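You operate a simulated robot arm through the tools that you are given. There is no shell and no other tool.

You run a simulated robot arm. Do the job below in one go: nothing can be reset, and whatever is moved stays where it is left.

TASK
Test the small orange fan at Fast, then switch the fan tester off.
Fine: guard closed before it goes on, and left closed; wait for the result; slider back to Slow; test no other.

It is judged by the outcome, as a careful person would: the job done as asked, and still so three seconds after it is handed in. It fails if anything else is knocked over, pushed out of place, dropped, spilled or broken.

THE ROBOT
A 5-joint arm with a two-finger parallel gripper, fixed in place. Base frame: the origin is at the foot of the arm, x ahead of it, y to its left, z up; the work surface is at about z = 0. Readings come in cm, degrees, newtons and seconds.
With the tool pointing down near the work surface it reaches from about 26 to 68 cm from the base axis. Its first joint turns from -66.0 to 66.0 degrees. The tool tilts only in the upright plane through the base axis and itself; it spins freely about its own axis. Payload 2.9 kg.
The TCP is the grasp point between the finger pads, 3 cm short of the fingertips. In the tool frame z runs along the fingers and y along their closing line. The gripper opens to 11 cm. The fingers are 2 cm wide and 1 cm thick; the gripper's body (4.8 by 11.2 cm) begins 5.5 cm behind the TCP.
Orientation is that of the tool frame in the base frame, as a unit quaternion [x, y, z, w]. With the fingers straight down and closing along the base's y, the tool's x points along the base's -x, its y along +y and its z along -z.

THE INTERFACE
- The arm moves only by the tool send_rows. Its argument "motion" is a list of rows, each a list of 3 entries, a list of its own where there are three numbers: the shift along the tool's x, y, z in m, then the turn, a rotation vector about the tool's x, y, z in degrees, then the gripper command, from -1 (fully open) to 1 (shut), values between in proportion. In form: [[[tx, ty, tz], [ax, ay, az], gripper], ...]. A call has 1 to 20 rows; each row shifts and turns the commanded pose from where the row before left it, along the tool's axes as they then stand. Each row takes 0.2 s and may step no farther than 5 cm and 8.6 degrees from the row before; otherwise, or with a gripper value out of range, the whole call is refused. Where a pose cannot be reached the arm comes as near as it can. A force on the tool above 50 N (or 10 N above the force at the start of the call, whichever is more), or a blocked arm, ends the call early, and 0.2 s more pass. Each finger travels about 10.8 cm/s and halts on what it meets, pressing with about 44 N; the grip force reading is that of the motor and also rises with nothing between the fingers. The clock runs only during rows and for 0.2 s after the last one: add rows that do not move to give the fingers time. The reply holds the time, the measured pose of the TCP, the force on the tool along the base axes, the opening and the grip force, in the units named above and with some noise, with the torque about the TCP (base axes, N m) and any sound that the robot's microphone picked up.
- Cameras (640 x 400 px; columns grow to the right, rows downward): "scene" is fixed at [3.16, -44.48, 61.73]; the picture's right is [0.83, -0.56, 0.00], its down [-0.25, -0.36, -0.90] and it looks along [0.51, 0.74, -0.44] (base axes); focal length 262 px, centre (320, 200). "wrist" rides on the gripper at [7.2, 1.7, -10.3] in the tool frame; the picture's right is [-0.23, 0.97, 0.00], its down [-0.76, -0.18, -0.62] and it looks along [-0.61, -0.14, 0.78] (tool axes); focal length 222 px, centre (320, 200). There is no depth. A picture from a camera that has moved, and an enlarged one, comes with that camera's place and axes in the base frame and with its lens.
- snapshot(camera): a new picture of that camera. The clock stands still meanwhile.
- inspect(camera, box): a new picture of the part [left, top, right, bottom] of that camera's present view, enlarged. The clock stands still meanwhile.
- close_job(): hands the job in; it is judged then, once.

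Nothing tells you positions but the pictures and the camera data. Unless the task says otherwise, let go and move clear before handing in.

The tools are called after ">>>" by a JSON object that holds its "op" and its "data". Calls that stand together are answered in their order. send_rows: Moves the arm, as the interface text tells. Its arguments: {"type":"object","properties":{"motion":{"type":"array"}},"required":["motion"]} The other tools are called the same way: snapshot (camera) takes a picture; inspect (camera, box) takes an enlarged picture of a part of a camera's view; close_job () hands the job in.

At the start:

```text
t: 0.0
ee_pos: [38.75, 1.27, 46.58]
ee_rot: [-0.001, 1.0, 0.0, -0.001]
wrist_force: [0.7, -0.2, 0.0]
wrist_torque: [-0.04, 0.03, 0.01]
width: 11.01
grip_force: 0.2
```

scene: 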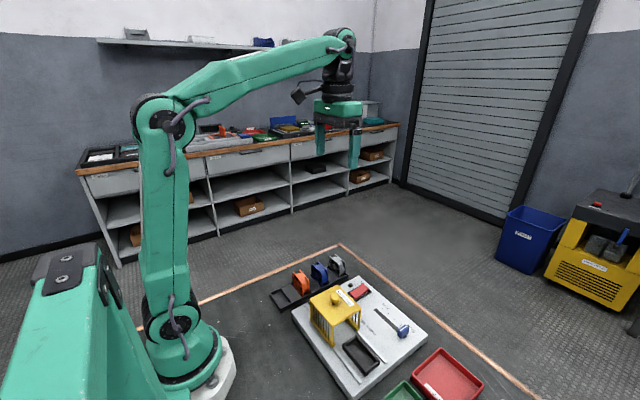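
wrist: 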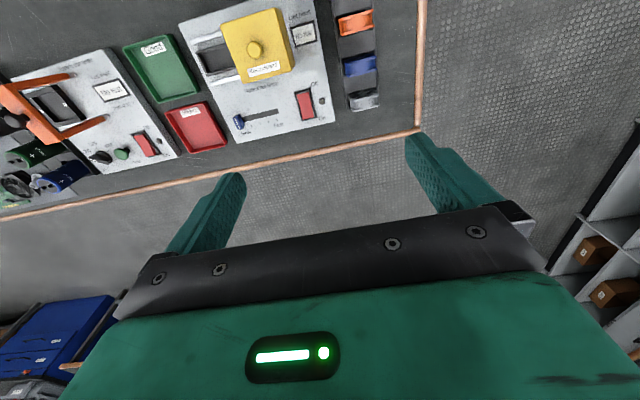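

I see a fan tester with a yellow guard, a red rocker switch and a blue slider, with a rack of three fans (orange, blue, grey) behind it. I'll look closer before moving.

>>> {"op": "inspect", "data": {"camera": "scene", "box": [260, 230, 440, 400]}}

>>> {"op": "inspect", "data": {"camera": "wrist", "box": [170, 0, 430, 162]}}

>>> {"op": "inspect", "data": {"camera": "wrist", "box": [0, 50, 240, 220]}}

```text
2.35 times, centred on (350, 315) of scene
camera zoom: at [3.16, -44.48, 61.73], right [0.83, -0.56, 0.0], down [-0.25, -0.36, -0.9], along [0.51, 0.74, -0.44], focal length 615 px, centre (249, -71)
```

zoom: 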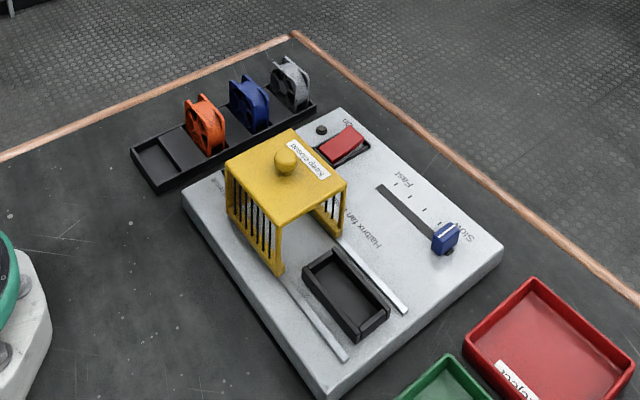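

```text
2.46 times, centred on (300, 81) of wrist
camera zoom: at [31.49, 2.97, 56.71], right [0.23, 0.97, 0.0], down [0.76, -0.18, 0.62], along [0.61, -0.14, -0.78], focal length 547 px, centre (369, 493)
```

zoom: 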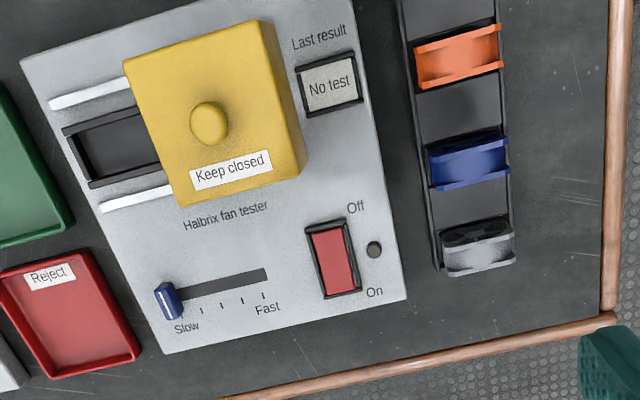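

```text
2.35 times, centred on (120, 135) of wrist
camera zoom: at [31.49, 2.97, 56.71], right [0.23, 0.97, 0.0], down [0.76, -0.18, 0.62], along [0.61, -0.14, -0.78], focal length 523 px, centre (791, 353)
```

zoom: 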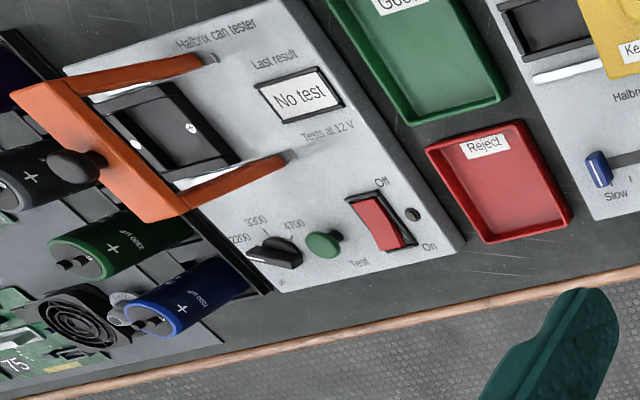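

The tester is lined up with the base axes. The fan nest is near (33, -18) and the guard is open near (33, -8). The slider is at Slow near (45, -20), the rocker near (45, -3.5) and the orange fan in the rack near (33, 9). I'll spin the tool 90° first to get a second view.

>>> {"op": "send_rows", "data": {"motion": [[[0, 0, 0], [0, 0, 8.2], 0], [[0, 0, 0], [0, 0, 8.2], 0], [[0, 0, 0], [0, 0, 8.2], 0], [[0, 0, 0], [0, 0, 8.2], 0], [[0, 0, 0], [0, 0, 8.2], 0], [[0, 0, 0], [0, 0, 8.2], 0], [[0, 0, 0], [0, 0, 8.2], 0], [[0, 0, 0], [0, 0, 8.2], 0], [[0, 0, 0], [0, 0, 8.2], 0], [[0, 0, 0], [0, 0, 8.2], 0], [[0, 0, 0], [0, 0, 8.0], 0], [[0, 0, 0], [0, 0, 0], 0]]}}

>>> {"op": "snapshot", "data": {"camera": "wrist"}}

```text
t: 2.6
ee_pos: [38.71, 1.4, 46.39]
ee_rot: [0.707, 0.707, 0.0, 0.0]
wrist_force: [0.0, 0.0, 0.0]
wrist_torque: [-0.01, 0.01, -0.02]
width: 5.5
grip_force: 0.0
```

```text
taken
camera wrist: at [40.42, 8.53, 56.74], right [0.97, -0.23, 0.0], down [-0.18, -0.76, 0.62], along [-0.14, -0.61, -0.78], focal length 222 px, centre (320, 200)
```

wrist: 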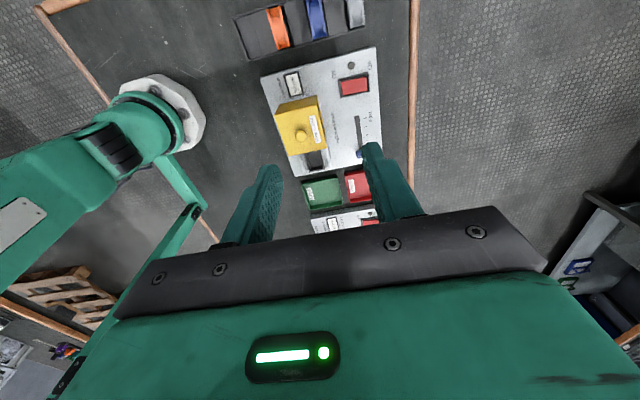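

>>> {"op": "inspect", "data": {"camera": "wrist", "box": [220, 0, 400, 112]}}

>>> {"op": "inspect", "data": {"camera": "wrist", "box": [250, 80, 400, 240]}}

>>> {"op": "inspect", "data": {"camera": "scene", "box": [260, 240, 360, 320]}}

>>> {"op": "inspect", "data": {"camera": "scene", "box": [300, 280, 430, 400]}}

```text
3.56 times, centred on (310, 56) of wrist
camera zoom: at [40.42, 8.53, 56.74], right [0.97, -0.23, 0.0], down [-0.18, -0.76, 0.62], along [-0.14, -0.61, -0.78], focal length 790 px, centre (356, 712)
```

zoom: 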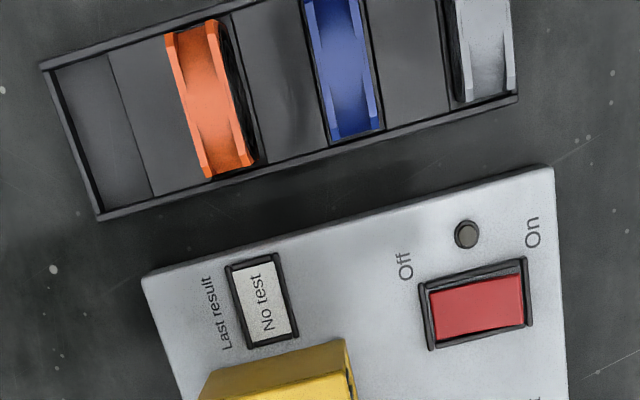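

```text
2.50 times, centred on (325, 160) of wrist
camera zoom: at [40.42, 8.53, 56.74], right [0.97, -0.23, 0.0], down [-0.18, -0.76, 0.62], along [-0.14, -0.61, -0.78], focal length 555 px, centre (308, 300)
```

zoom: 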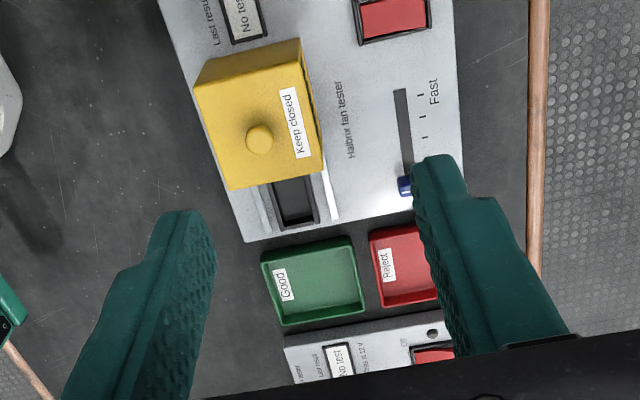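

```text
5.00 times, centred on (310, 280) of scene
camera zoom: at [3.16, -44.48, 61.73], right [0.83, -0.56, 0.0], down [-0.25, -0.36, -0.9], along [0.51, 0.74, -0.44], focal length 1308 px, centre (370, -200)
```

zoom: 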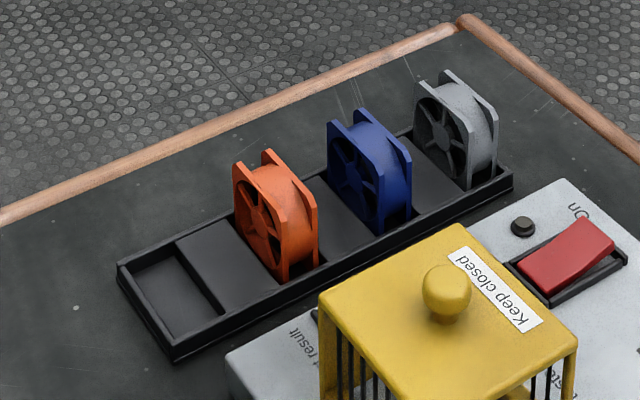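

```text
3.33 times, centred on (365, 340) of scene
camera zoom: at [3.16, -44.48, 61.73], right [0.83, -0.56, 0.0], down [-0.25, -0.36, -0.9], along [0.51, 0.74, -0.44], focal length 872 px, centre (170, -267)
```

zoom: 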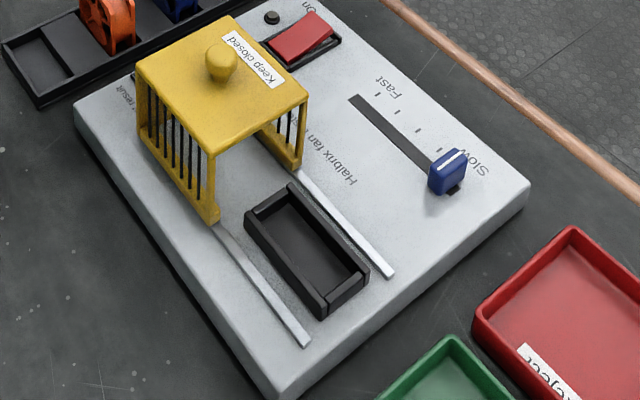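

The rack lies along x at y≈9.4, and the orange fan stands upright with its axis along x. The nest has the same orientation. I'll move above the fan for a closer look, with the fingers set to close along x.

>>> {"op": "send_rows", "data": {"motion": [[[0.008, -0.0054, 0.0244], [0, 0, 0], 0], [[0.008, -0.0054, 0.0244], [0, 0, 0], 0], [[0.008, -0.0054, 0.0244], [0, 0, 0], 0], [[0.008, -0.0054, 0.0244], [0, 0, 0], 0], [[0.008, -0.0054, 0.0244], [0, 0, 0], 0], [[0.008, -0.0054, 0.0244], [0, 0, 0], 0], [[0.008, -0.0054, 0.0244], [0, 0, 0], 0], [[0.008, -0.0054, 0.0244], [0, 0, 0], 0], [[0.008, -0.0054, 0.0244], [0, 0, 0], 0], [[0.008, -0.0054, 0.0244], [0, 0, 0], 0], [[0, 0, 0], [0, 0, 0], 0]]}}

>>> {"op": "snapshot", "data": {"camera": "wrist"}}

>>> {"op": "snapshot", "data": {"camera": "scene"}}

```text
t: 5.0
ee_pos: [33.46, 9.34, 22.05]
ee_rot: [0.706, 0.708, 0.0, 0.001]
wrist_force: [-0.3, 0.4, 0.0]
wrist_torque: [-0.02, -0.02, -0.02]
width: 5.49
grip_force: 0.0
```

```text
taken
camera wrist: at [35.04, 16.55, 32.32], right [0.97, -0.23, 0.0], down [-0.18, -0.76, 0.62], along [-0.14, -0.61, -0.78], focal length 222 px, centre (320, 200)
```

wrist: 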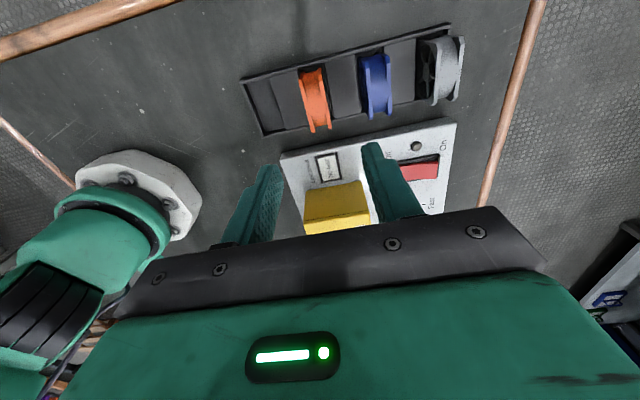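

```text
taken
```

scene: 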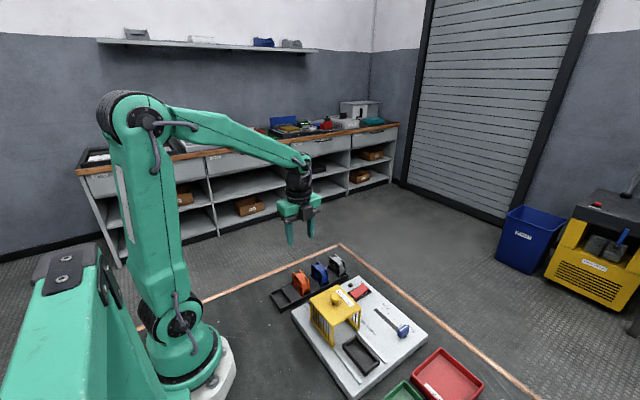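

>>> {"op": "inspect", "data": {"camera": "wrist", "box": [230, 20, 390, 140]}}

>>> {"op": "inspect", "data": {"camera": "scene", "box": [280, 255, 330, 305]}}

>>> {"op": "inspect", "data": {"camera": "scene", "box": [330, 320, 400, 380]}}

```text
3.33 times, centred on (310, 80) of wrist
camera zoom: at [35.04, 16.55, 32.32], right [0.97, -0.23, 0.0], down [-0.18, -0.76, 0.62], along [-0.14, -0.61, -0.78], focal length 740 px, centre (353, 600)
```

zoom: 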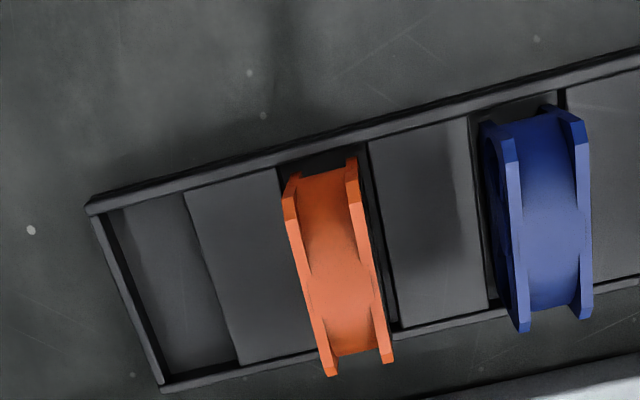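

```text
8.00 times, centred on (305, 280) of scene
camera zoom: at [3.16, -44.48, 61.73], right [0.83, -0.56, 0.0], down [-0.25, -0.36, -0.9], along [0.51, 0.74, -0.44], focal length 2092 px, centre (440, -440)
```

zoom: 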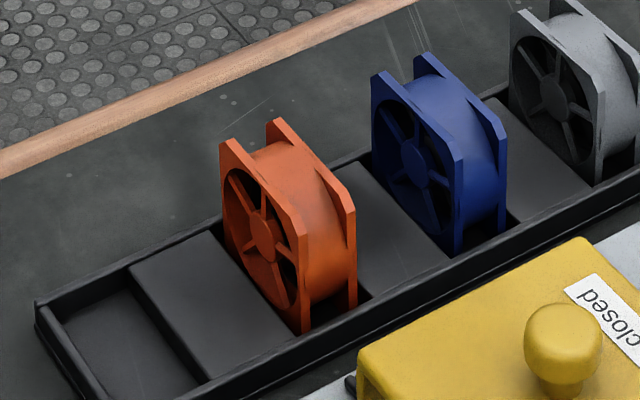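

```text
6.67 times, centred on (365, 350) of scene
camera zoom: at [3.16, -44.48, 61.73], right [0.83, -0.56, 0.0], down [-0.25, -0.36, -0.9], along [0.51, 0.74, -0.44], focal length 1744 px, centre (20, -800)
```

zoom: 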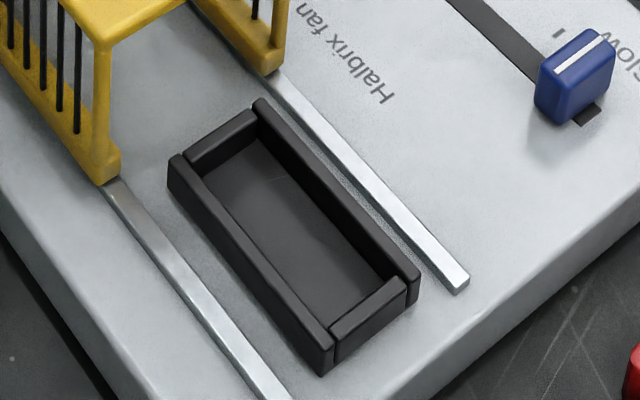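

I'll zoom in on the orange fan's edges and the nest to measure them.

>>> {"op": "inspect", "data": {"camera": "wrist", "box": [290, 50, 345, 140]}}

>>> {"op": "inspect", "data": {"camera": "scene", "box": [286, 266, 314, 294]}}

>>> {"op": "inspect", "data": {"camera": "scene", "box": [305, 280, 365, 350]}}

```text
4.44 times, centred on (318, 95) of wrist
camera zoom: at [35.04, 16.55, 32.32], right [0.97, -0.23, 0.0], down [-0.18, -0.76, 0.62], along [-0.14, -0.61, -0.78], focal length 987 px, centre (331, 667)
```

zoom: 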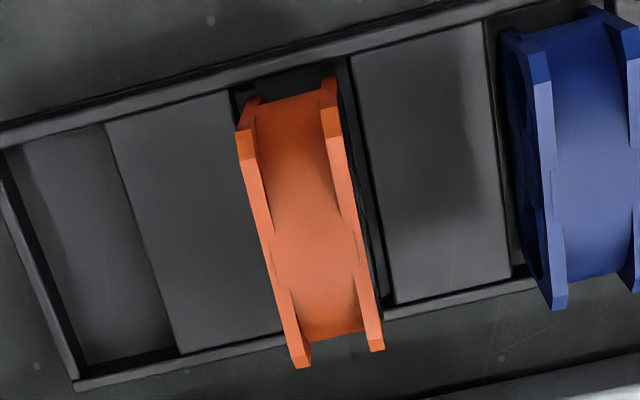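

```text
14.29 times, centred on (300, 280) of scene
camera zoom: at [3.16, -44.48, 61.73], right [0.83, -0.56, 0.0], down [-0.25, -0.36, -0.9], along [0.51, 0.74, -0.44], focal length 3737 px, centre (606, -943)
```

zoom: 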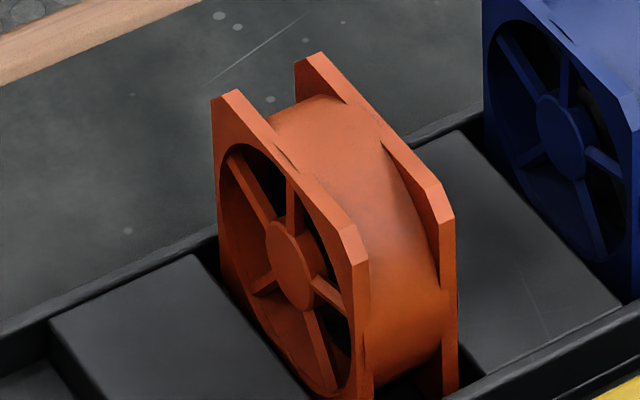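

```text
5.71 times, centred on (335, 315) of scene
camera zoom: at [3.16, -44.48, 61.73], right [0.83, -0.56, 0.0], down [-0.25, -0.36, -0.9], along [0.51, 0.74, -0.44], focal length 1495 px, centre (234, -457)
```

zoom: 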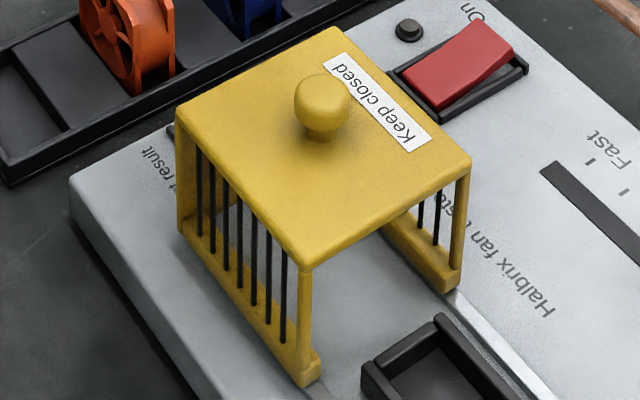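

The fan is about 6×6×2.5 cm, centred near (32.95, 9.45) with its top near z≈6. The nest is centred near (32.45, -18.0) and the plate top is at z≈2.9. I'll descend to just above the fan and check the alignment.

>>> {"op": "send_rows", "data": {"motion": [[[0.001, -0.005, 0.02], [0, 0, 0], 0], [[0, 0, 0.025], [0, 0, 0], 0], [[0, 0, 0.025], [0, 0, 0], 0], [[0, 0, 0.025], [0, 0, 0], 0], [[0, 0, 0.02], [0, 0, 0], 0], [[0, 0, 0], [0, 0, 0], 0], [[0, 0, 0], [0, 0, 0], 0]]}}

>>> {"op": "snapshot", "data": {"camera": "wrist"}}

>>> {"op": "inspect", "data": {"camera": "scene", "box": [270, 230, 350, 310]}}

```text
t: 6.6
ee_pos: [32.85, 9.38, 10.37]
ee_rot: [0.706, 0.708, 0.0, 0.0]
wrist_force: [0.1, 0.3, 0.3]
wrist_torque: [-0.02, 0.0, 0.03]
width: 5.5
grip_force: 0.0
```

```text
taken
camera wrist: at [34.49, 16.62, 20.82], right [0.97, -0.23, 0.0], down [-0.18, -0.76, 0.62], along [-0.14, -0.61, -0.78], focal length 222 px, centre (320, 200)
```

wrist: 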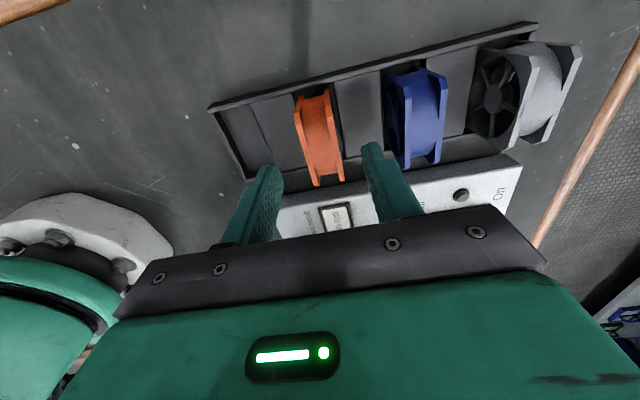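

```text
5.00 times, centred on (310, 270) of scene
camera zoom: at [3.16, -44.48, 61.73], right [0.83, -0.56, 0.0], down [-0.25, -0.36, -0.9], along [0.51, 0.74, -0.44], focal length 1308 px, centre (370, -150)
```

zoom: 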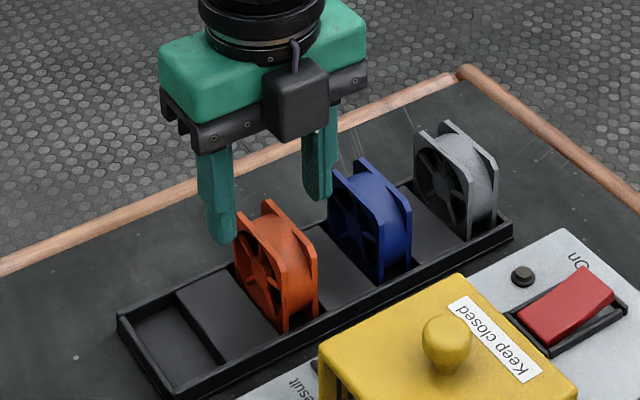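

Alignment in x looks fine, with the fan between the fingers. I'll zoom in to refine the fan's y centre and its height.

>>> {"op": "inspect", "data": {"camera": "wrist", "box": [240, 70, 400, 210]}}

```text
2.86 times, centred on (320, 140) of wrist
camera zoom: at [34.49, 16.62, 20.82], right [0.97, -0.23, 0.0], down [-0.18, -0.76, 0.62], along [-0.14, -0.61, -0.78], focal length 635 px, centre (320, 371)
```

zoom: 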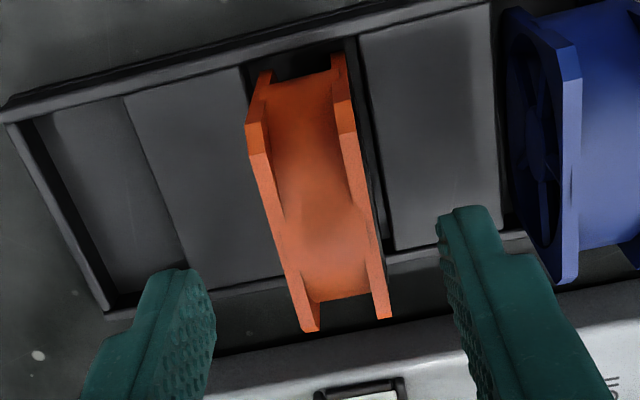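

The fan is centred near (32.95, 9.3) with its top at about z≈6.3, and the gripper is aligned with it. I'll lower and grip.

>>> {"op": "send_rows", "data": {"motion": [[[0, 0.001, 0.012], [0, 0, 0], 0], [[0, 0, 0.012], [0, 0, 0], 0], [[0, 0, 0.012], [0, 0, 0], 0], [[0, 0, 0.009], [0, 0, 0], 0], [[0, 0, 0], [0, 0, 0], 0], [[0, 0, 0], [0, 0, 0], 0.4], [[0, 0, 0], [0, 0, 0], 0.7], [[0, 0, 0], [0, 0, 0], 0.7], [[0, 0, 0], [0, 0, 0], 0.7]]}}

>>> {"op": "snapshot", "data": {"camera": "wrist"}}

>>> {"op": "inspect", "data": {"camera": "scene", "box": [270, 230, 350, 310]}}

```text
t: 8.6
ee_pos: [32.97, 9.31, 5.99]
ee_rot: [0.707, 0.707, 0.0, 0.0]
wrist_force: [0.0, 0.2, 0.5]
wrist_torque: [-0.03, 0.04, 0.01]
width: 2.4
grip_force: 44.0
```

```text
taken
camera wrist: at [34.6, 16.63, 16.34], right [0.97, -0.23, 0.0], down [-0.18, -0.76, 0.62], along [-0.14, -0.61, -0.78], focal length 222 px, centre (320, 200)
```

wrist: 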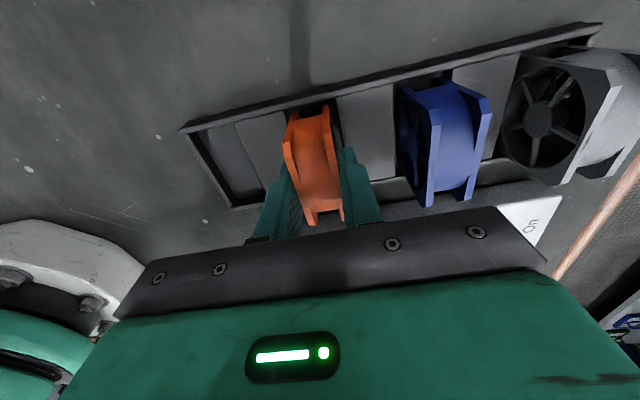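

```text
5.00 times, centred on (310, 270) of scene
camera zoom: at [3.16, -44.48, 61.73], right [0.83, -0.56, 0.0], down [-0.25, -0.36, -0.9], along [0.51, 0.74, -0.44], focal length 1308 px, centre (370, -150)
```

zoom: 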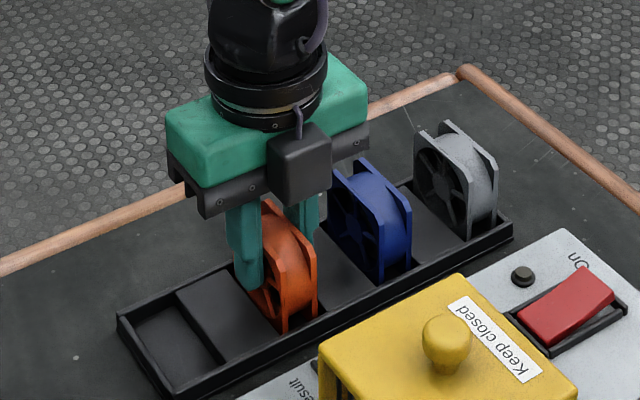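

The fan is gripped at 2.4 cm width and 44 N. I'll lift straight up, then carry it over the guard to above the nest.

>>> {"op": "send_rows", "data": {"motion": [[[0, 0, -0.01], [0, 0, 0], 0.7], [[0, 0, -0.015], [0, 0, 0], 0.7], [[0, 0, -0.02], [0, 0, 0], 0.7], [[0, 0, -0.025], [0, 0, 0], 0.7], [[0, 0, -0.03], [0, 0, 0], 0.7], [[0, 0, -0.03], [0, 0, 0], 0.7], [[0, 0, -0.03], [0, 0, 0], 0.7], [[0, 0, -0.02], [0, 0, 0], 0.7], [[0, 0, 0], [0, 0, 0], 0.7]]}}

>>> {"op": "snapshot", "data": {"camera": "wrist"}}

>>> {"op": "snapshot", "data": {"camera": "scene"}}

```text
t: 10.6
ee_pos: [32.93, 9.43, 24.07]
ee_rot: [0.706, 0.708, 0.0, 0.0]
wrist_force: [-0.5, -0.5, -0.4]
wrist_torque: [-0.02, -0.02, 0.06]
width: 2.45
grip_force: 44.2
```

```text
taken
camera wrist: at [34.6, 16.61, 34.31], right [0.97, -0.23, 0.0], down [-0.18, -0.76, 0.62], along [-0.14, -0.61, -0.78], focal length 222 px, centre (320, 200)
```

wrist: 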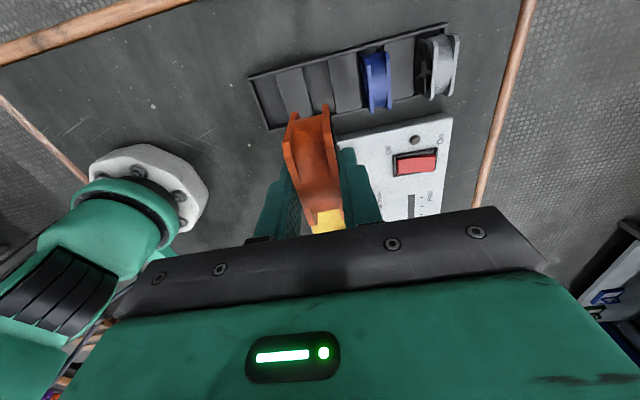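

```text
taken
```

scene: 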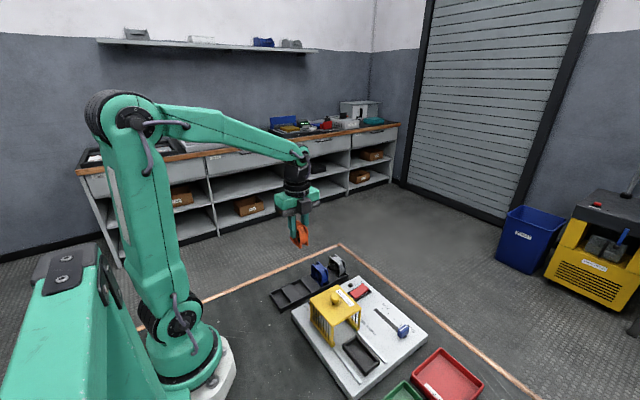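

The fan is lifted cleanly and the other two fans haven't moved. I'll carry it along -y to above the nest.

>>> {"op": "send_rows", "data": {"motion": [[[-0.015, 0, 0], [0, 0, 0], 0.7], [[-0.023, 0, 0], [0, 0, 0], 0.7], [[-0.025, -0.0005, 0], [0, 0, 0], 0.7], [[-0.025, -0.0005, 0], [0, 0, 0], 0.7], [[-0.025, -0.0005, 0], [0, 0, 0], 0.7], [[-0.025, -0.0005, 0], [0, 0, 0], 0.7], [[-0.025, -0.0005, 0], [0, 0, 0], 0.7], [[-0.025, -0.0005, 0], [0, 0, 0], 0.7], [[-0.025, -0.0005, 0], [0, 0, 0], 0.7], [[-0.025, -0.0005, 0], [0, 0, 0], 0.7], [[-0.022, 0, 0], [0, 0, 0], 0.7], [[-0.014, 0, 0], [0, 0, 0], 0.7], [[0, 0, 0], [0, 0, 0], 0.7], [[0, 0, 0], [0, 0, 0], 0.7]]}}

>>> {"op": "snapshot", "data": {"camera": "wrist"}}

>>> {"op": "inspect", "data": {"camera": "scene", "box": [280, 230, 420, 400]}}

```text
t: 13.6
ee_pos: [32.64, -17.91, 23.9]
ee_rot: [0.706, 0.708, 0.0, 0.0]
wrist_force: [-0.1, 0.6, -1.1]
wrist_torque: [-0.01, 0.0, -0.02]
width: 2.44
grip_force: 44.6
```

```text
taken
camera wrist: at [34.24, -10.75, 34.22], right [0.97, -0.23, 0.0], down [-0.18, -0.76, 0.62], along [-0.14, -0.61, -0.78], focal length 222 px, centre (320, 200)
```

wrist: 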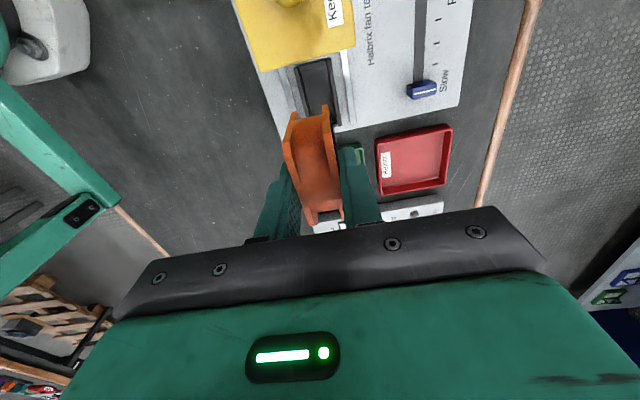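

```text
2.35 times, centred on (350, 315) of scene
camera zoom: at [3.16, -44.48, 61.73], right [0.83, -0.56, 0.0], down [-0.25, -0.36, -0.9], along [0.51, 0.74, -0.44], focal length 615 px, centre (249, -71)
```

zoom: 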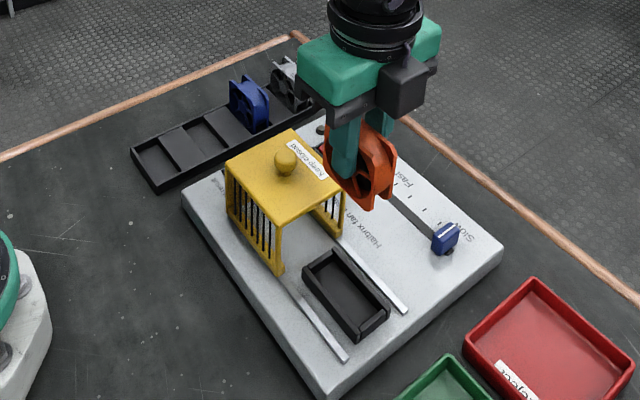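

The fan is now above the nest area. I'll zoom in for precise nest coordinates and the fan's pose in the gripper.

>>> {"op": "inspect", "data": {"camera": "wrist", "box": [260, 40, 380, 140]}}

>>> {"op": "inspect", "data": {"camera": "wrist", "box": [260, 90, 390, 240]}}

>>> {"op": "inspect", "data": {"camera": "scene", "box": [325, 328, 385, 378]}}

>>> {"op": "inspect", "data": {"camera": "scene", "box": [340, 240, 390, 290]}}

```text
4.00 times, centred on (320, 90) of wrist
camera zoom: at [34.24, -10.75, 34.22], right [0.97, -0.23, 0.0], down [-0.18, -0.76, 0.62], along [-0.14, -0.61, -0.78], focal length 888 px, centre (320, 640)
```

zoom: 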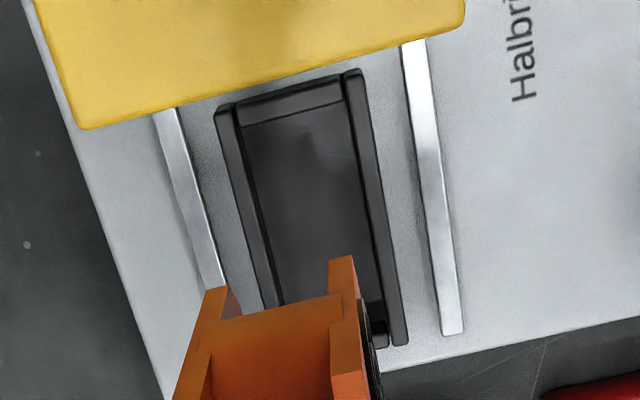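

```text
2.67 times, centred on (325, 165) of wrist
camera zoom: at [34.24, -10.75, 34.22], right [0.97, -0.23, 0.0], down [-0.18, -0.76, 0.62], along [-0.14, -0.61, -0.78], focal length 592 px, centre (307, 293)
```

zoom: 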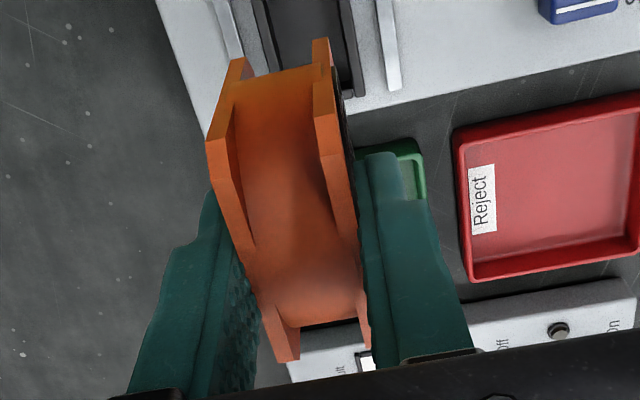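

```text
8.00 times, centred on (355, 353) of scene
camera zoom: at [3.16, -44.48, 61.73], right [0.83, -0.56, 0.0], down [-0.25, -0.36, -0.9], along [0.51, 0.74, -0.44], focal length 2092 px, centre (40, -1024)
```

zoom: 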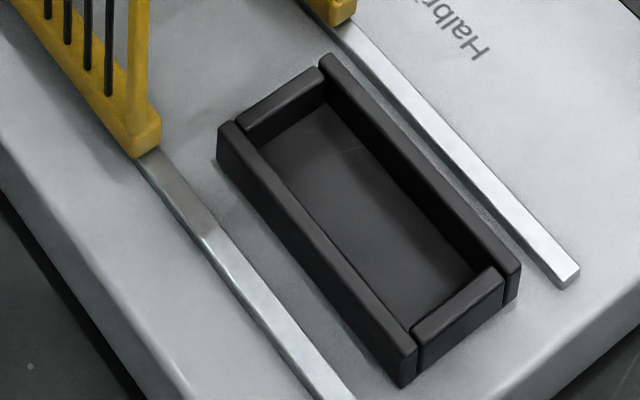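

```text
8.00 times, centred on (365, 265) of scene
camera zoom: at [3.16, -44.48, 61.73], right [0.83, -0.56, 0.0], down [-0.25, -0.36, -0.9], along [0.51, 0.74, -0.44], focal length 2092 px, centre (-40, -320)
```

zoom: 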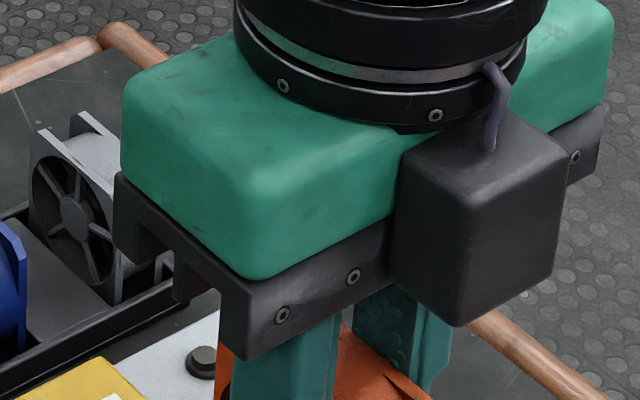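

I'll zoom in further on the held fan to measure its offset in the gripper.

>>> {"op": "inspect", "data": {"camera": "wrist", "box": [275, 95, 355, 175]}}

>>> {"op": "inspect", "data": {"camera": "wrist", "box": [290, 165, 360, 235]}}

>>> {"op": "inspect", "data": {"camera": "scene", "box": [345, 275, 395, 325]}}

```text
5.00 times, centred on (315, 135) of wrist
camera zoom: at [34.24, -10.75, 34.22], right [0.97, -0.23, 0.0], down [-0.18, -0.76, 0.62], along [-0.14, -0.61, -0.78], focal length 1111 px, centre (345, 525)
```

zoom: 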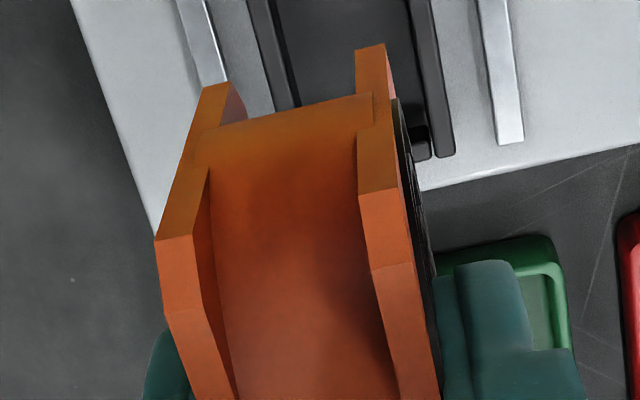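

```text
5.71 times, centred on (325, 200) of wrist
camera zoom: at [34.24, -10.75, 34.22], right [0.97, -0.23, 0.0], down [-0.18, -0.76, 0.62], along [-0.14, -0.61, -0.78], focal length 1269 px, centre (291, 200)
```

zoom: 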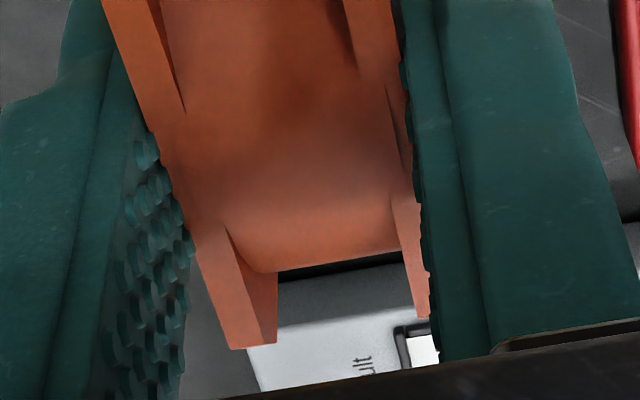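

```text
8.00 times, centred on (370, 300) of scene
camera zoom: at [3.16, -44.48, 61.73], right [0.83, -0.56, 0.0], down [-0.25, -0.36, -0.9], along [0.51, 0.74, -0.44], focal length 2092 px, centre (-80, -600)
```

zoom: 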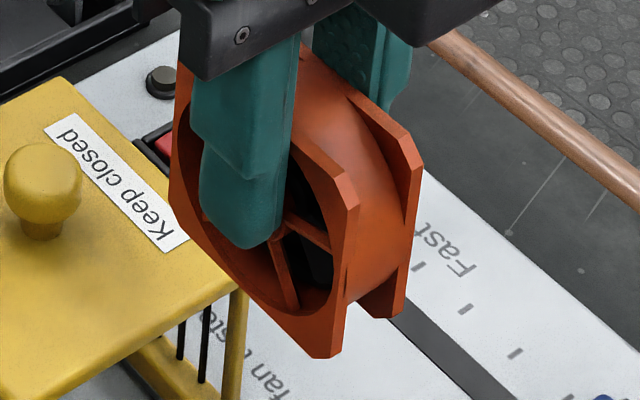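

The fan is centred in the gripper with an offset of about 0.07 cm in y. The nest opening is 3.2×6.7 cm, centred at (32.46, -18.07). I'll make the small shift and lower to just above the nest.

>>> {"op": "send_rows", "data": {"motion": [[[-0.0015, -0.0007, 0.015], [0, 0, 0], 0.7], [[0, 0, 0.025], [0, 0, 0], 0.7], [[0, 0, 0.025], [0, 0, 0], 0.7], [[0, 0, 0.025], [0, 0, 0], 0.7], [[0, 0, 0.02], [0, 0, 0], 0.7], [[0, 0, 0.015], [0, 0, 0], 0.7], [[0, 0, 0], [0, 0, 0], 0.7], [[0, 0, 0], [0, 0, 0], 0.7]]}}

>>> {"op": "snapshot", "data": {"camera": "wrist"}}

>>> {"op": "inspect", "data": {"camera": "scene", "box": [320, 300, 400, 380]}}

```text
t: 15.4
ee_pos: [32.59, -18.16, 11.38]
ee_rot: [0.706, 0.708, 0.001, -0.001]
wrist_force: [0.5, -0.4, -0.6]
wrist_torque: [-0.02, -0.02, 0.02]
width: 2.44
grip_force: 44.3
```

```text
taken
camera wrist: at [34.16, -10.94, 21.76], right [0.97, -0.23, 0.0], down [-0.18, -0.76, 0.62], along [-0.14, -0.61, -0.78], focal length 222 px, centre (320, 200)
```

wrist: 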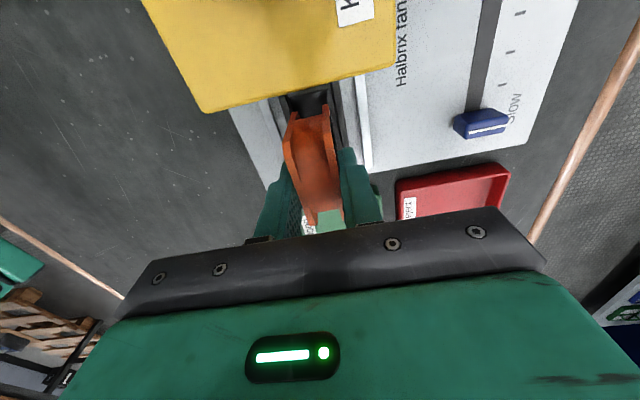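

```text
5.00 times, centred on (360, 340) of scene
camera zoom: at [3.16, -44.48, 61.73], right [0.83, -0.56, 0.0], down [-0.25, -0.36, -0.9], along [0.51, 0.74, -0.44], focal length 1308 px, centre (120, -500)
```

zoom: 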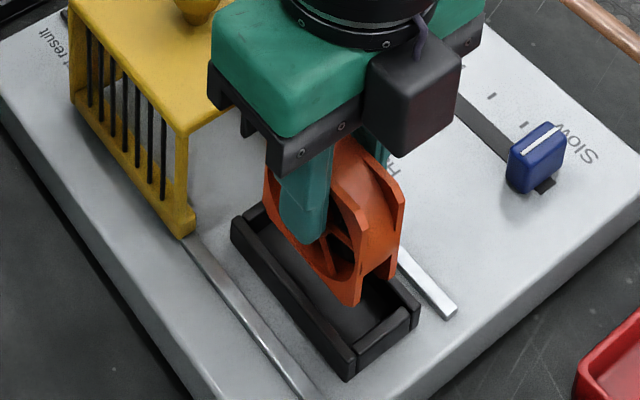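

>>> {"op": "inspect", "data": {"camera": "wrist", "box": [265, 75, 385, 165]}}

>>> {"op": "inspect", "data": {"camera": "scene", "box": [360, 315, 410, 385]}}

>>> {"op": "inspect", "data": {"camera": "scene", "box": [355, 335, 410, 380]}}

```text
4.44 times, centred on (325, 120) of wrist
camera zoom: at [34.16, -10.94, 21.76], right [0.97, -0.23, 0.0], down [-0.18, -0.76, 0.62], along [-0.14, -0.61, -0.78], focal length 987 px, centre (298, 556)
```

zoom: 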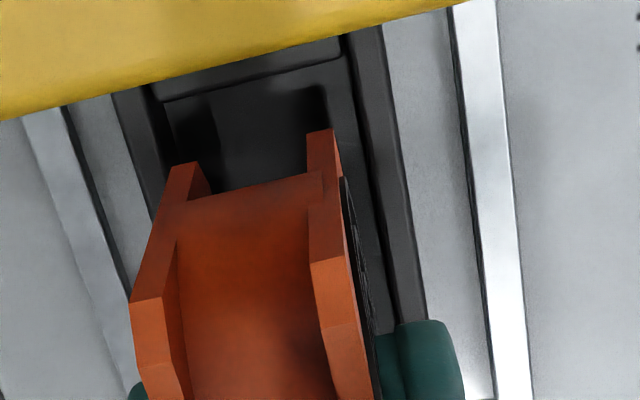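

```text
5.71 times, centred on (385, 350) of scene
camera zoom: at [3.16, -44.48, 61.73], right [0.83, -0.56, 0.0], down [-0.25, -0.36, -0.9], along [0.51, 0.74, -0.44], focal length 1495 px, centre (-51, -657)
```

zoom: 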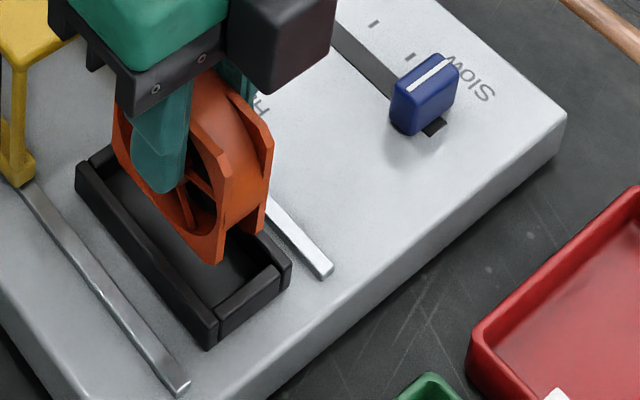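

```text
8.89 times, centred on (382, 358) of scene
camera zoom: at [3.16, -44.48, 61.73], right [0.83, -0.56, 0.0], down [-0.25, -0.36, -0.9], along [0.51, 0.74, -0.44], focal length 2325 px, centre (-236, -1200)
```

zoom: 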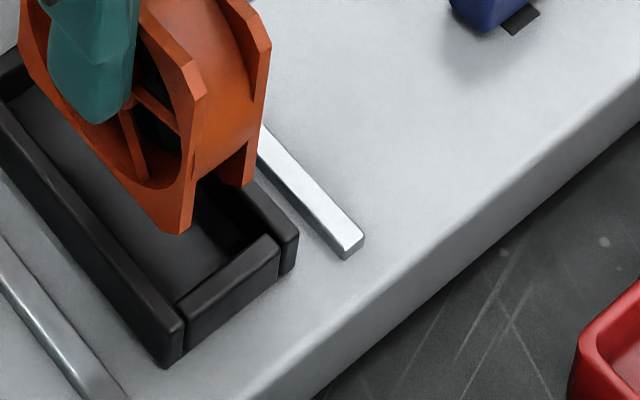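

The fan lines up with the nest opening in both x and y. I'll lower it in small steps.

>>> {"op": "send_rows", "data": {"motion": [[[0, 0, 0.006], [0, 0, 0], 0.7], [[0, 0, 0.006], [0, 0, 0], 0.7], [[0, 0, 0.004], [0, 0, 0], 0.7], [[0, 0, 0.004], [0, 0, 0], 0.7], [[0, 0, 0.003], [0, 0, 0], 0.7], [[0, 0, 0], [0, 0, 0], 0.7]]}}

>>> {"op": "inspect", "data": {"camera": "scene", "box": [325, 315, 405, 385]}}

>>> {"op": "inspect", "data": {"camera": "wrist", "box": [265, 75, 385, 165]}}

```text
t: 16.8
ee_pos: [32.45, -18.17, 9.21]
ee_rot: [0.707, 0.708, 0.0, 0.0]
wrist_force: [-0.5, -0.1, -1.3]
wrist_torque: [-0.03, 0.0, 0.01]
width: 2.42
grip_force: 44.0
```

```text
5.71 times, centred on (365, 350) of scene
camera zoom: at [3.16, -44.48, 61.73], right [0.83, -0.56, 0.0], down [-0.25, -0.36, -0.9], along [0.51, 0.74, -0.44], focal length 1495 px, centre (63, -657)
```

zoom: 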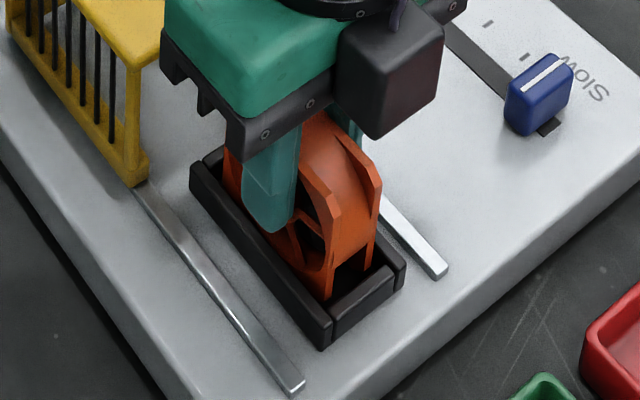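

```text
4.44 times, centred on (325, 120) of wrist
camera zoom: at [34.15, -10.91, 19.48], right [0.97, -0.23, 0.0], down [-0.18, -0.76, 0.62], along [-0.14, -0.61, -0.78], focal length 987 px, centre (298, 556)
```

zoom: 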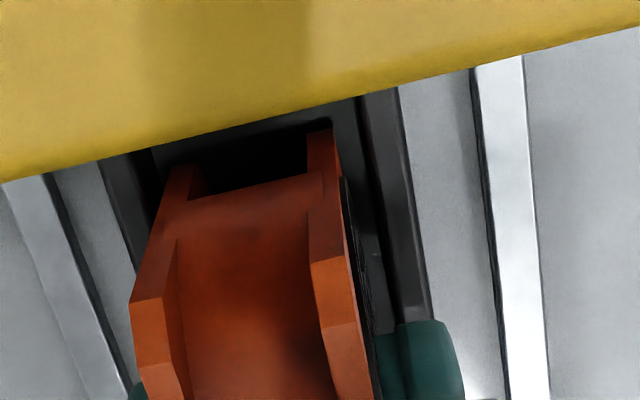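

The fan is entering the nest without touching the walls. I'll keep going in 1 mm steps until it seats.

>>> {"op": "send_rows", "data": {"motion": [[[0, 0, 0.001], [0, 0, 0], 0.7], [[0, 0, 0.001], [0, 0, 0], 0.7], [[0, 0, 0.001], [0, 0, 0], 0.7], [[0, 0, 0], [0, 0, 0], 0.7]]}}

```text
t: 17.8
ee_pos: [32.51, -18.12, 8.95]
ee_rot: [0.706, 0.708, 0.0, 0.001]
wrist_force: [-5.1, 2.5, 15.3]
wrist_torque: [0.21, 0.3, 0.03]
width: 2.44
grip_force: 43.6
```

There's 15 N of contact with the fan bottom at about z≈3.4, which fits the nest floor. I'll verify visually before releasing.

>>> {"op": "inspect", "data": {"camera": "scene", "box": [335, 325, 395, 375]}}

>>> {"op": "inspect", "data": {"camera": "wrist", "box": [265, 75, 385, 165]}}

```text
8.00 times, centred on (365, 350) of scene
camera zoom: at [3.15, -44.48, 61.73], right [0.83, -0.56, 0.0], down [-0.25, -0.36, -0.9], along [0.51, 0.74, -0.44], focal length 2092 px, centre (-40, -1000)
```

zoom: 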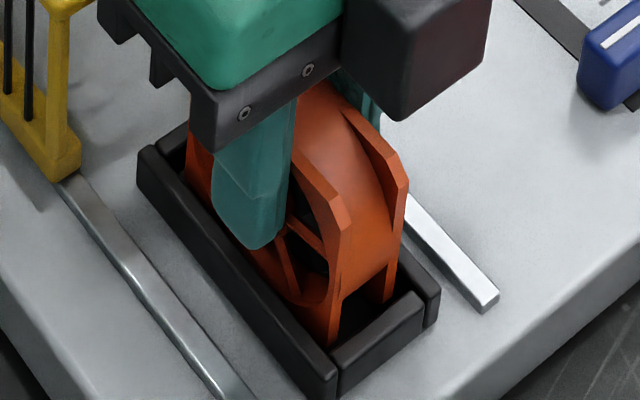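

```text
4.44 times, centred on (325, 120) of wrist
camera zoom: at [34.21, -10.92, 19.27], right [0.97, -0.23, 0.0], down [-0.18, -0.76, 0.62], along [-0.14, -0.61, -0.78], focal length 987 px, centre (298, 556)
```

zoom: 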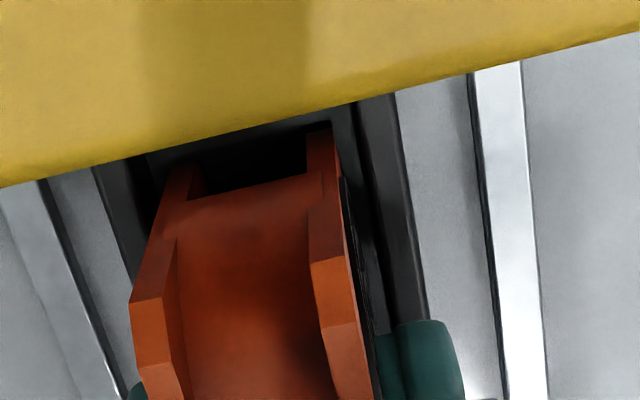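

The fan is seated in the nest. I'll take off a little of the pressure, open the fingers, and rise straight up.

>>> {"op": "send_rows", "data": {"motion": [[[0, 0, -0.001], [0, 0, 0], 0.7], [[0, 0, 0], [0, 0, 0], 0.5], [[0, 0, 0], [0, 0, 0], 0.3], [[0, 0, 0], [0, 0, 0], 0.1], [[0, 0, 0], [0, 0, 0], 0.1], [[0, 0, 0], [0, 0, 0], 0.1]]}}

>>> {"op": "inspect", "data": {"camera": "scene", "box": [335, 325, 395, 375]}}

>>> {"op": "inspect", "data": {"camera": "wrist", "box": [245, 75, 405, 235]}}

```text
t: 19.2
ee_pos: [32.59, -18.1, 8.91]
ee_rot: [0.706, 0.708, 0.0, 0.0]
wrist_force: [0.1, 0.1, 0.1]
wrist_torque: [-0.01, -0.01, 0.01]
width: 4.97
grip_force: 0.1
```

```text
8.00 times, centred on (365, 350) of scene
camera zoom: at [3.16, -44.48, 61.73], right [0.83, -0.56, 0.0], down [-0.25, -0.36, -0.9], along [0.51, 0.74, -0.44], focal length 2092 px, centre (-40, -1000)
```

zoom: 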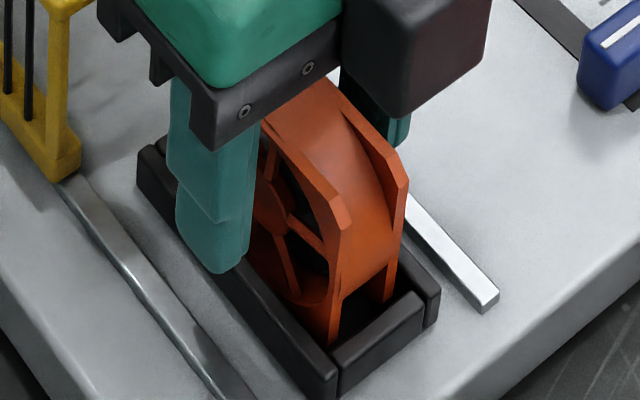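

```text
2.50 times, centred on (325, 155) of wrist
camera zoom: at [34.21, -10.91, 19.32], right [0.97, -0.23, 0.0], down [-0.18, -0.76, 0.62], along [-0.14, -0.61, -0.78], focal length 555 px, centre (308, 312)
```

zoom: 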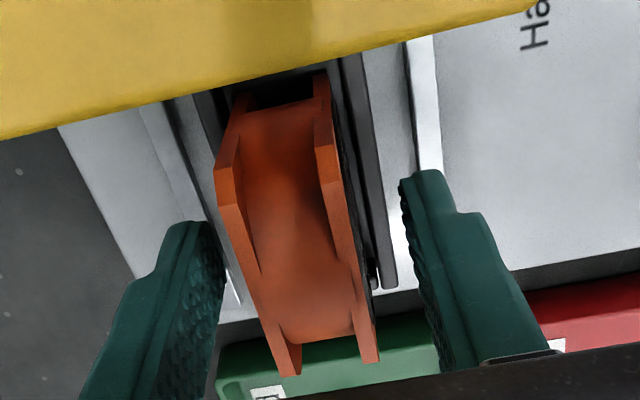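

The fan is standing free in the nest. I'll raise the gripper and move above the guard knob.

>>> {"op": "send_rows", "data": {"motion": [[[0, 0, -0.01], [0, 0, 0], 0.1], [[0, 0, -0.015], [0, 0, 0], 0.1], [[0, 0, -0.025], [0, 0, 0], 0.1], [[0, 0, -0.03], [0, 0, 0], 0.1], [[0, 0, -0.03], [0, 0, 0], 0.1], [[0, 0, -0.02], [0, 0, 0], 0.1], [[0.02, 0, 0], [0, 0, 0], 0.1], [[0.025, 0, 0], [0, 0, 0], 0.1], [[0.025, 0, 0], [0, 0, 0], 0.1], [[0.02, 0, 0], [0, 0, 0], 0.1], [[0.01, 0, 0], [0, 0, 0], 0.1], [[0, 0, 0], [0, 0, 0], 0.1], [[0, 0, 0], [0, 0, 0], 0.1]]}}

>>> {"op": "snapshot", "data": {"camera": "wrist"}}

>>> {"op": "inspect", "data": {"camera": "scene", "box": [300, 250, 420, 400]}}

```text
t: 22.0
ee_pos: [32.47, -8.15, 22.0]
ee_rot: [0.707, 0.707, -0.001, 0.0]
wrist_force: [0.4, -0.8, 0.3]
wrist_torque: [-0.02, -0.02, 0.01]
width: 4.93
grip_force: 0.0
```

```text
taken
camera wrist: at [34.17, -0.94, 32.29], right [0.97, -0.23, 0.0], down [-0.18, -0.76, 0.62], along [-0.14, -0.61, -0.78], focal length 222 px, centre (320, 200)
```

wrist: 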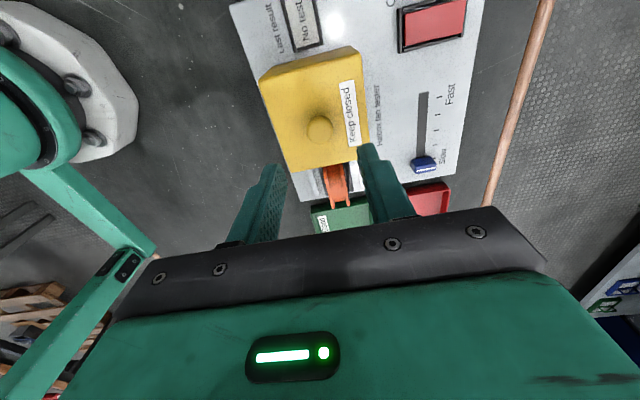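

```text
2.67 times, centred on (360, 325) of scene
camera zoom: at [3.16, -44.48, 61.73], right [0.83, -0.56, 0.0], down [-0.25, -0.36, -0.9], along [0.51, 0.74, -0.44], focal length 698 px, centre (213, -133)
```

zoom: 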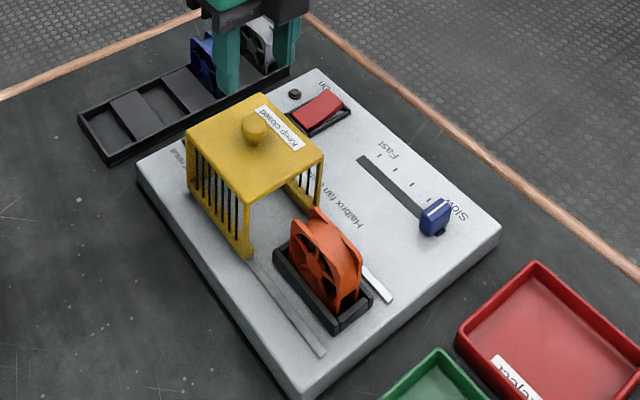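

The fan sits upright in the nest, and the guard knob at (32.5, -8.15, ~12.5) is directly below the TCP. I'll descend around the knob and grip it.

>>> {"op": "send_rows", "data": {"motion": [[[0, 0, 0.02], [0, 0, 0], 0.1], [[0, 0, 0.02], [0, 0, 0], 0.1], [[0, 0, 0.02], [0, 0, 0], 0.1], [[0, 0, 0.01], [0, 0, 0], 0.1], [[0, 0, 0.006], [0, 0, 0], 0.1], [[0, 0, 0], [0, 0, 0], 0.1], [[0, 0, 0], [0, 0, 0], 0.4], [[0, 0, 0], [0, 0, 0], 0.8], [[0, 0, 0], [0, 0, 0], 0.8], [[0, 0, 0], [0, 0, 0], 0.8]]}}

>>> {"op": "snapshot", "data": {"camera": "wrist"}}

>>> {"op": "inspect", "data": {"camera": "scene", "box": [300, 250, 420, 400]}}

```text
t: 24.2
ee_pos: [32.47, -8.07, 14.4]
ee_rot: [0.707, 0.708, 0.0, 0.0]
wrist_force: [0.1, -0.2, -2.5]
wrist_torque: [0.0, -0.01, 0.0]
width: 2.37
grip_force: 44.8
```

```text
taken
camera wrist: at [34.17, -0.9, 24.72], right [0.97, -0.23, 0.0], down [-0.18, -0.76, 0.62], along [-0.14, -0.61, -0.78], focal length 222 px, centre (320, 200)
```

wrist: 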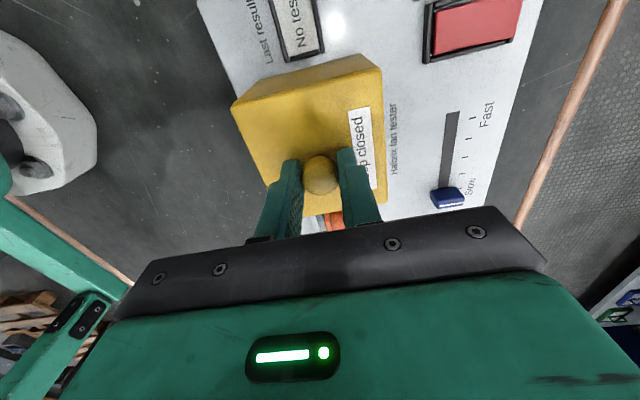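

```text
2.67 times, centred on (360, 325) of scene
camera zoom: at [3.16, -44.48, 61.73], right [0.83, -0.56, 0.0], down [-0.25, -0.36, -0.9], along [0.51, 0.74, -0.44], focal length 698 px, centre (213, -133)
```

zoom: 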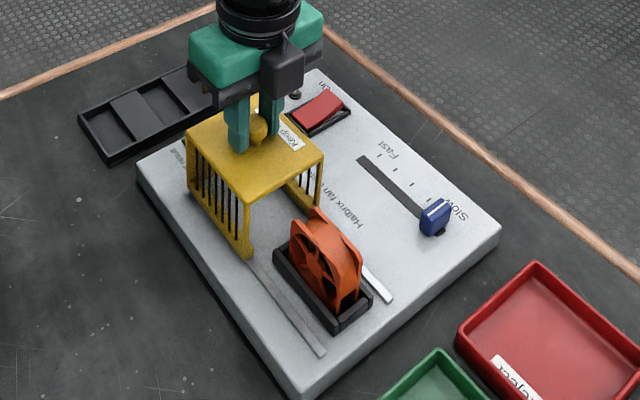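

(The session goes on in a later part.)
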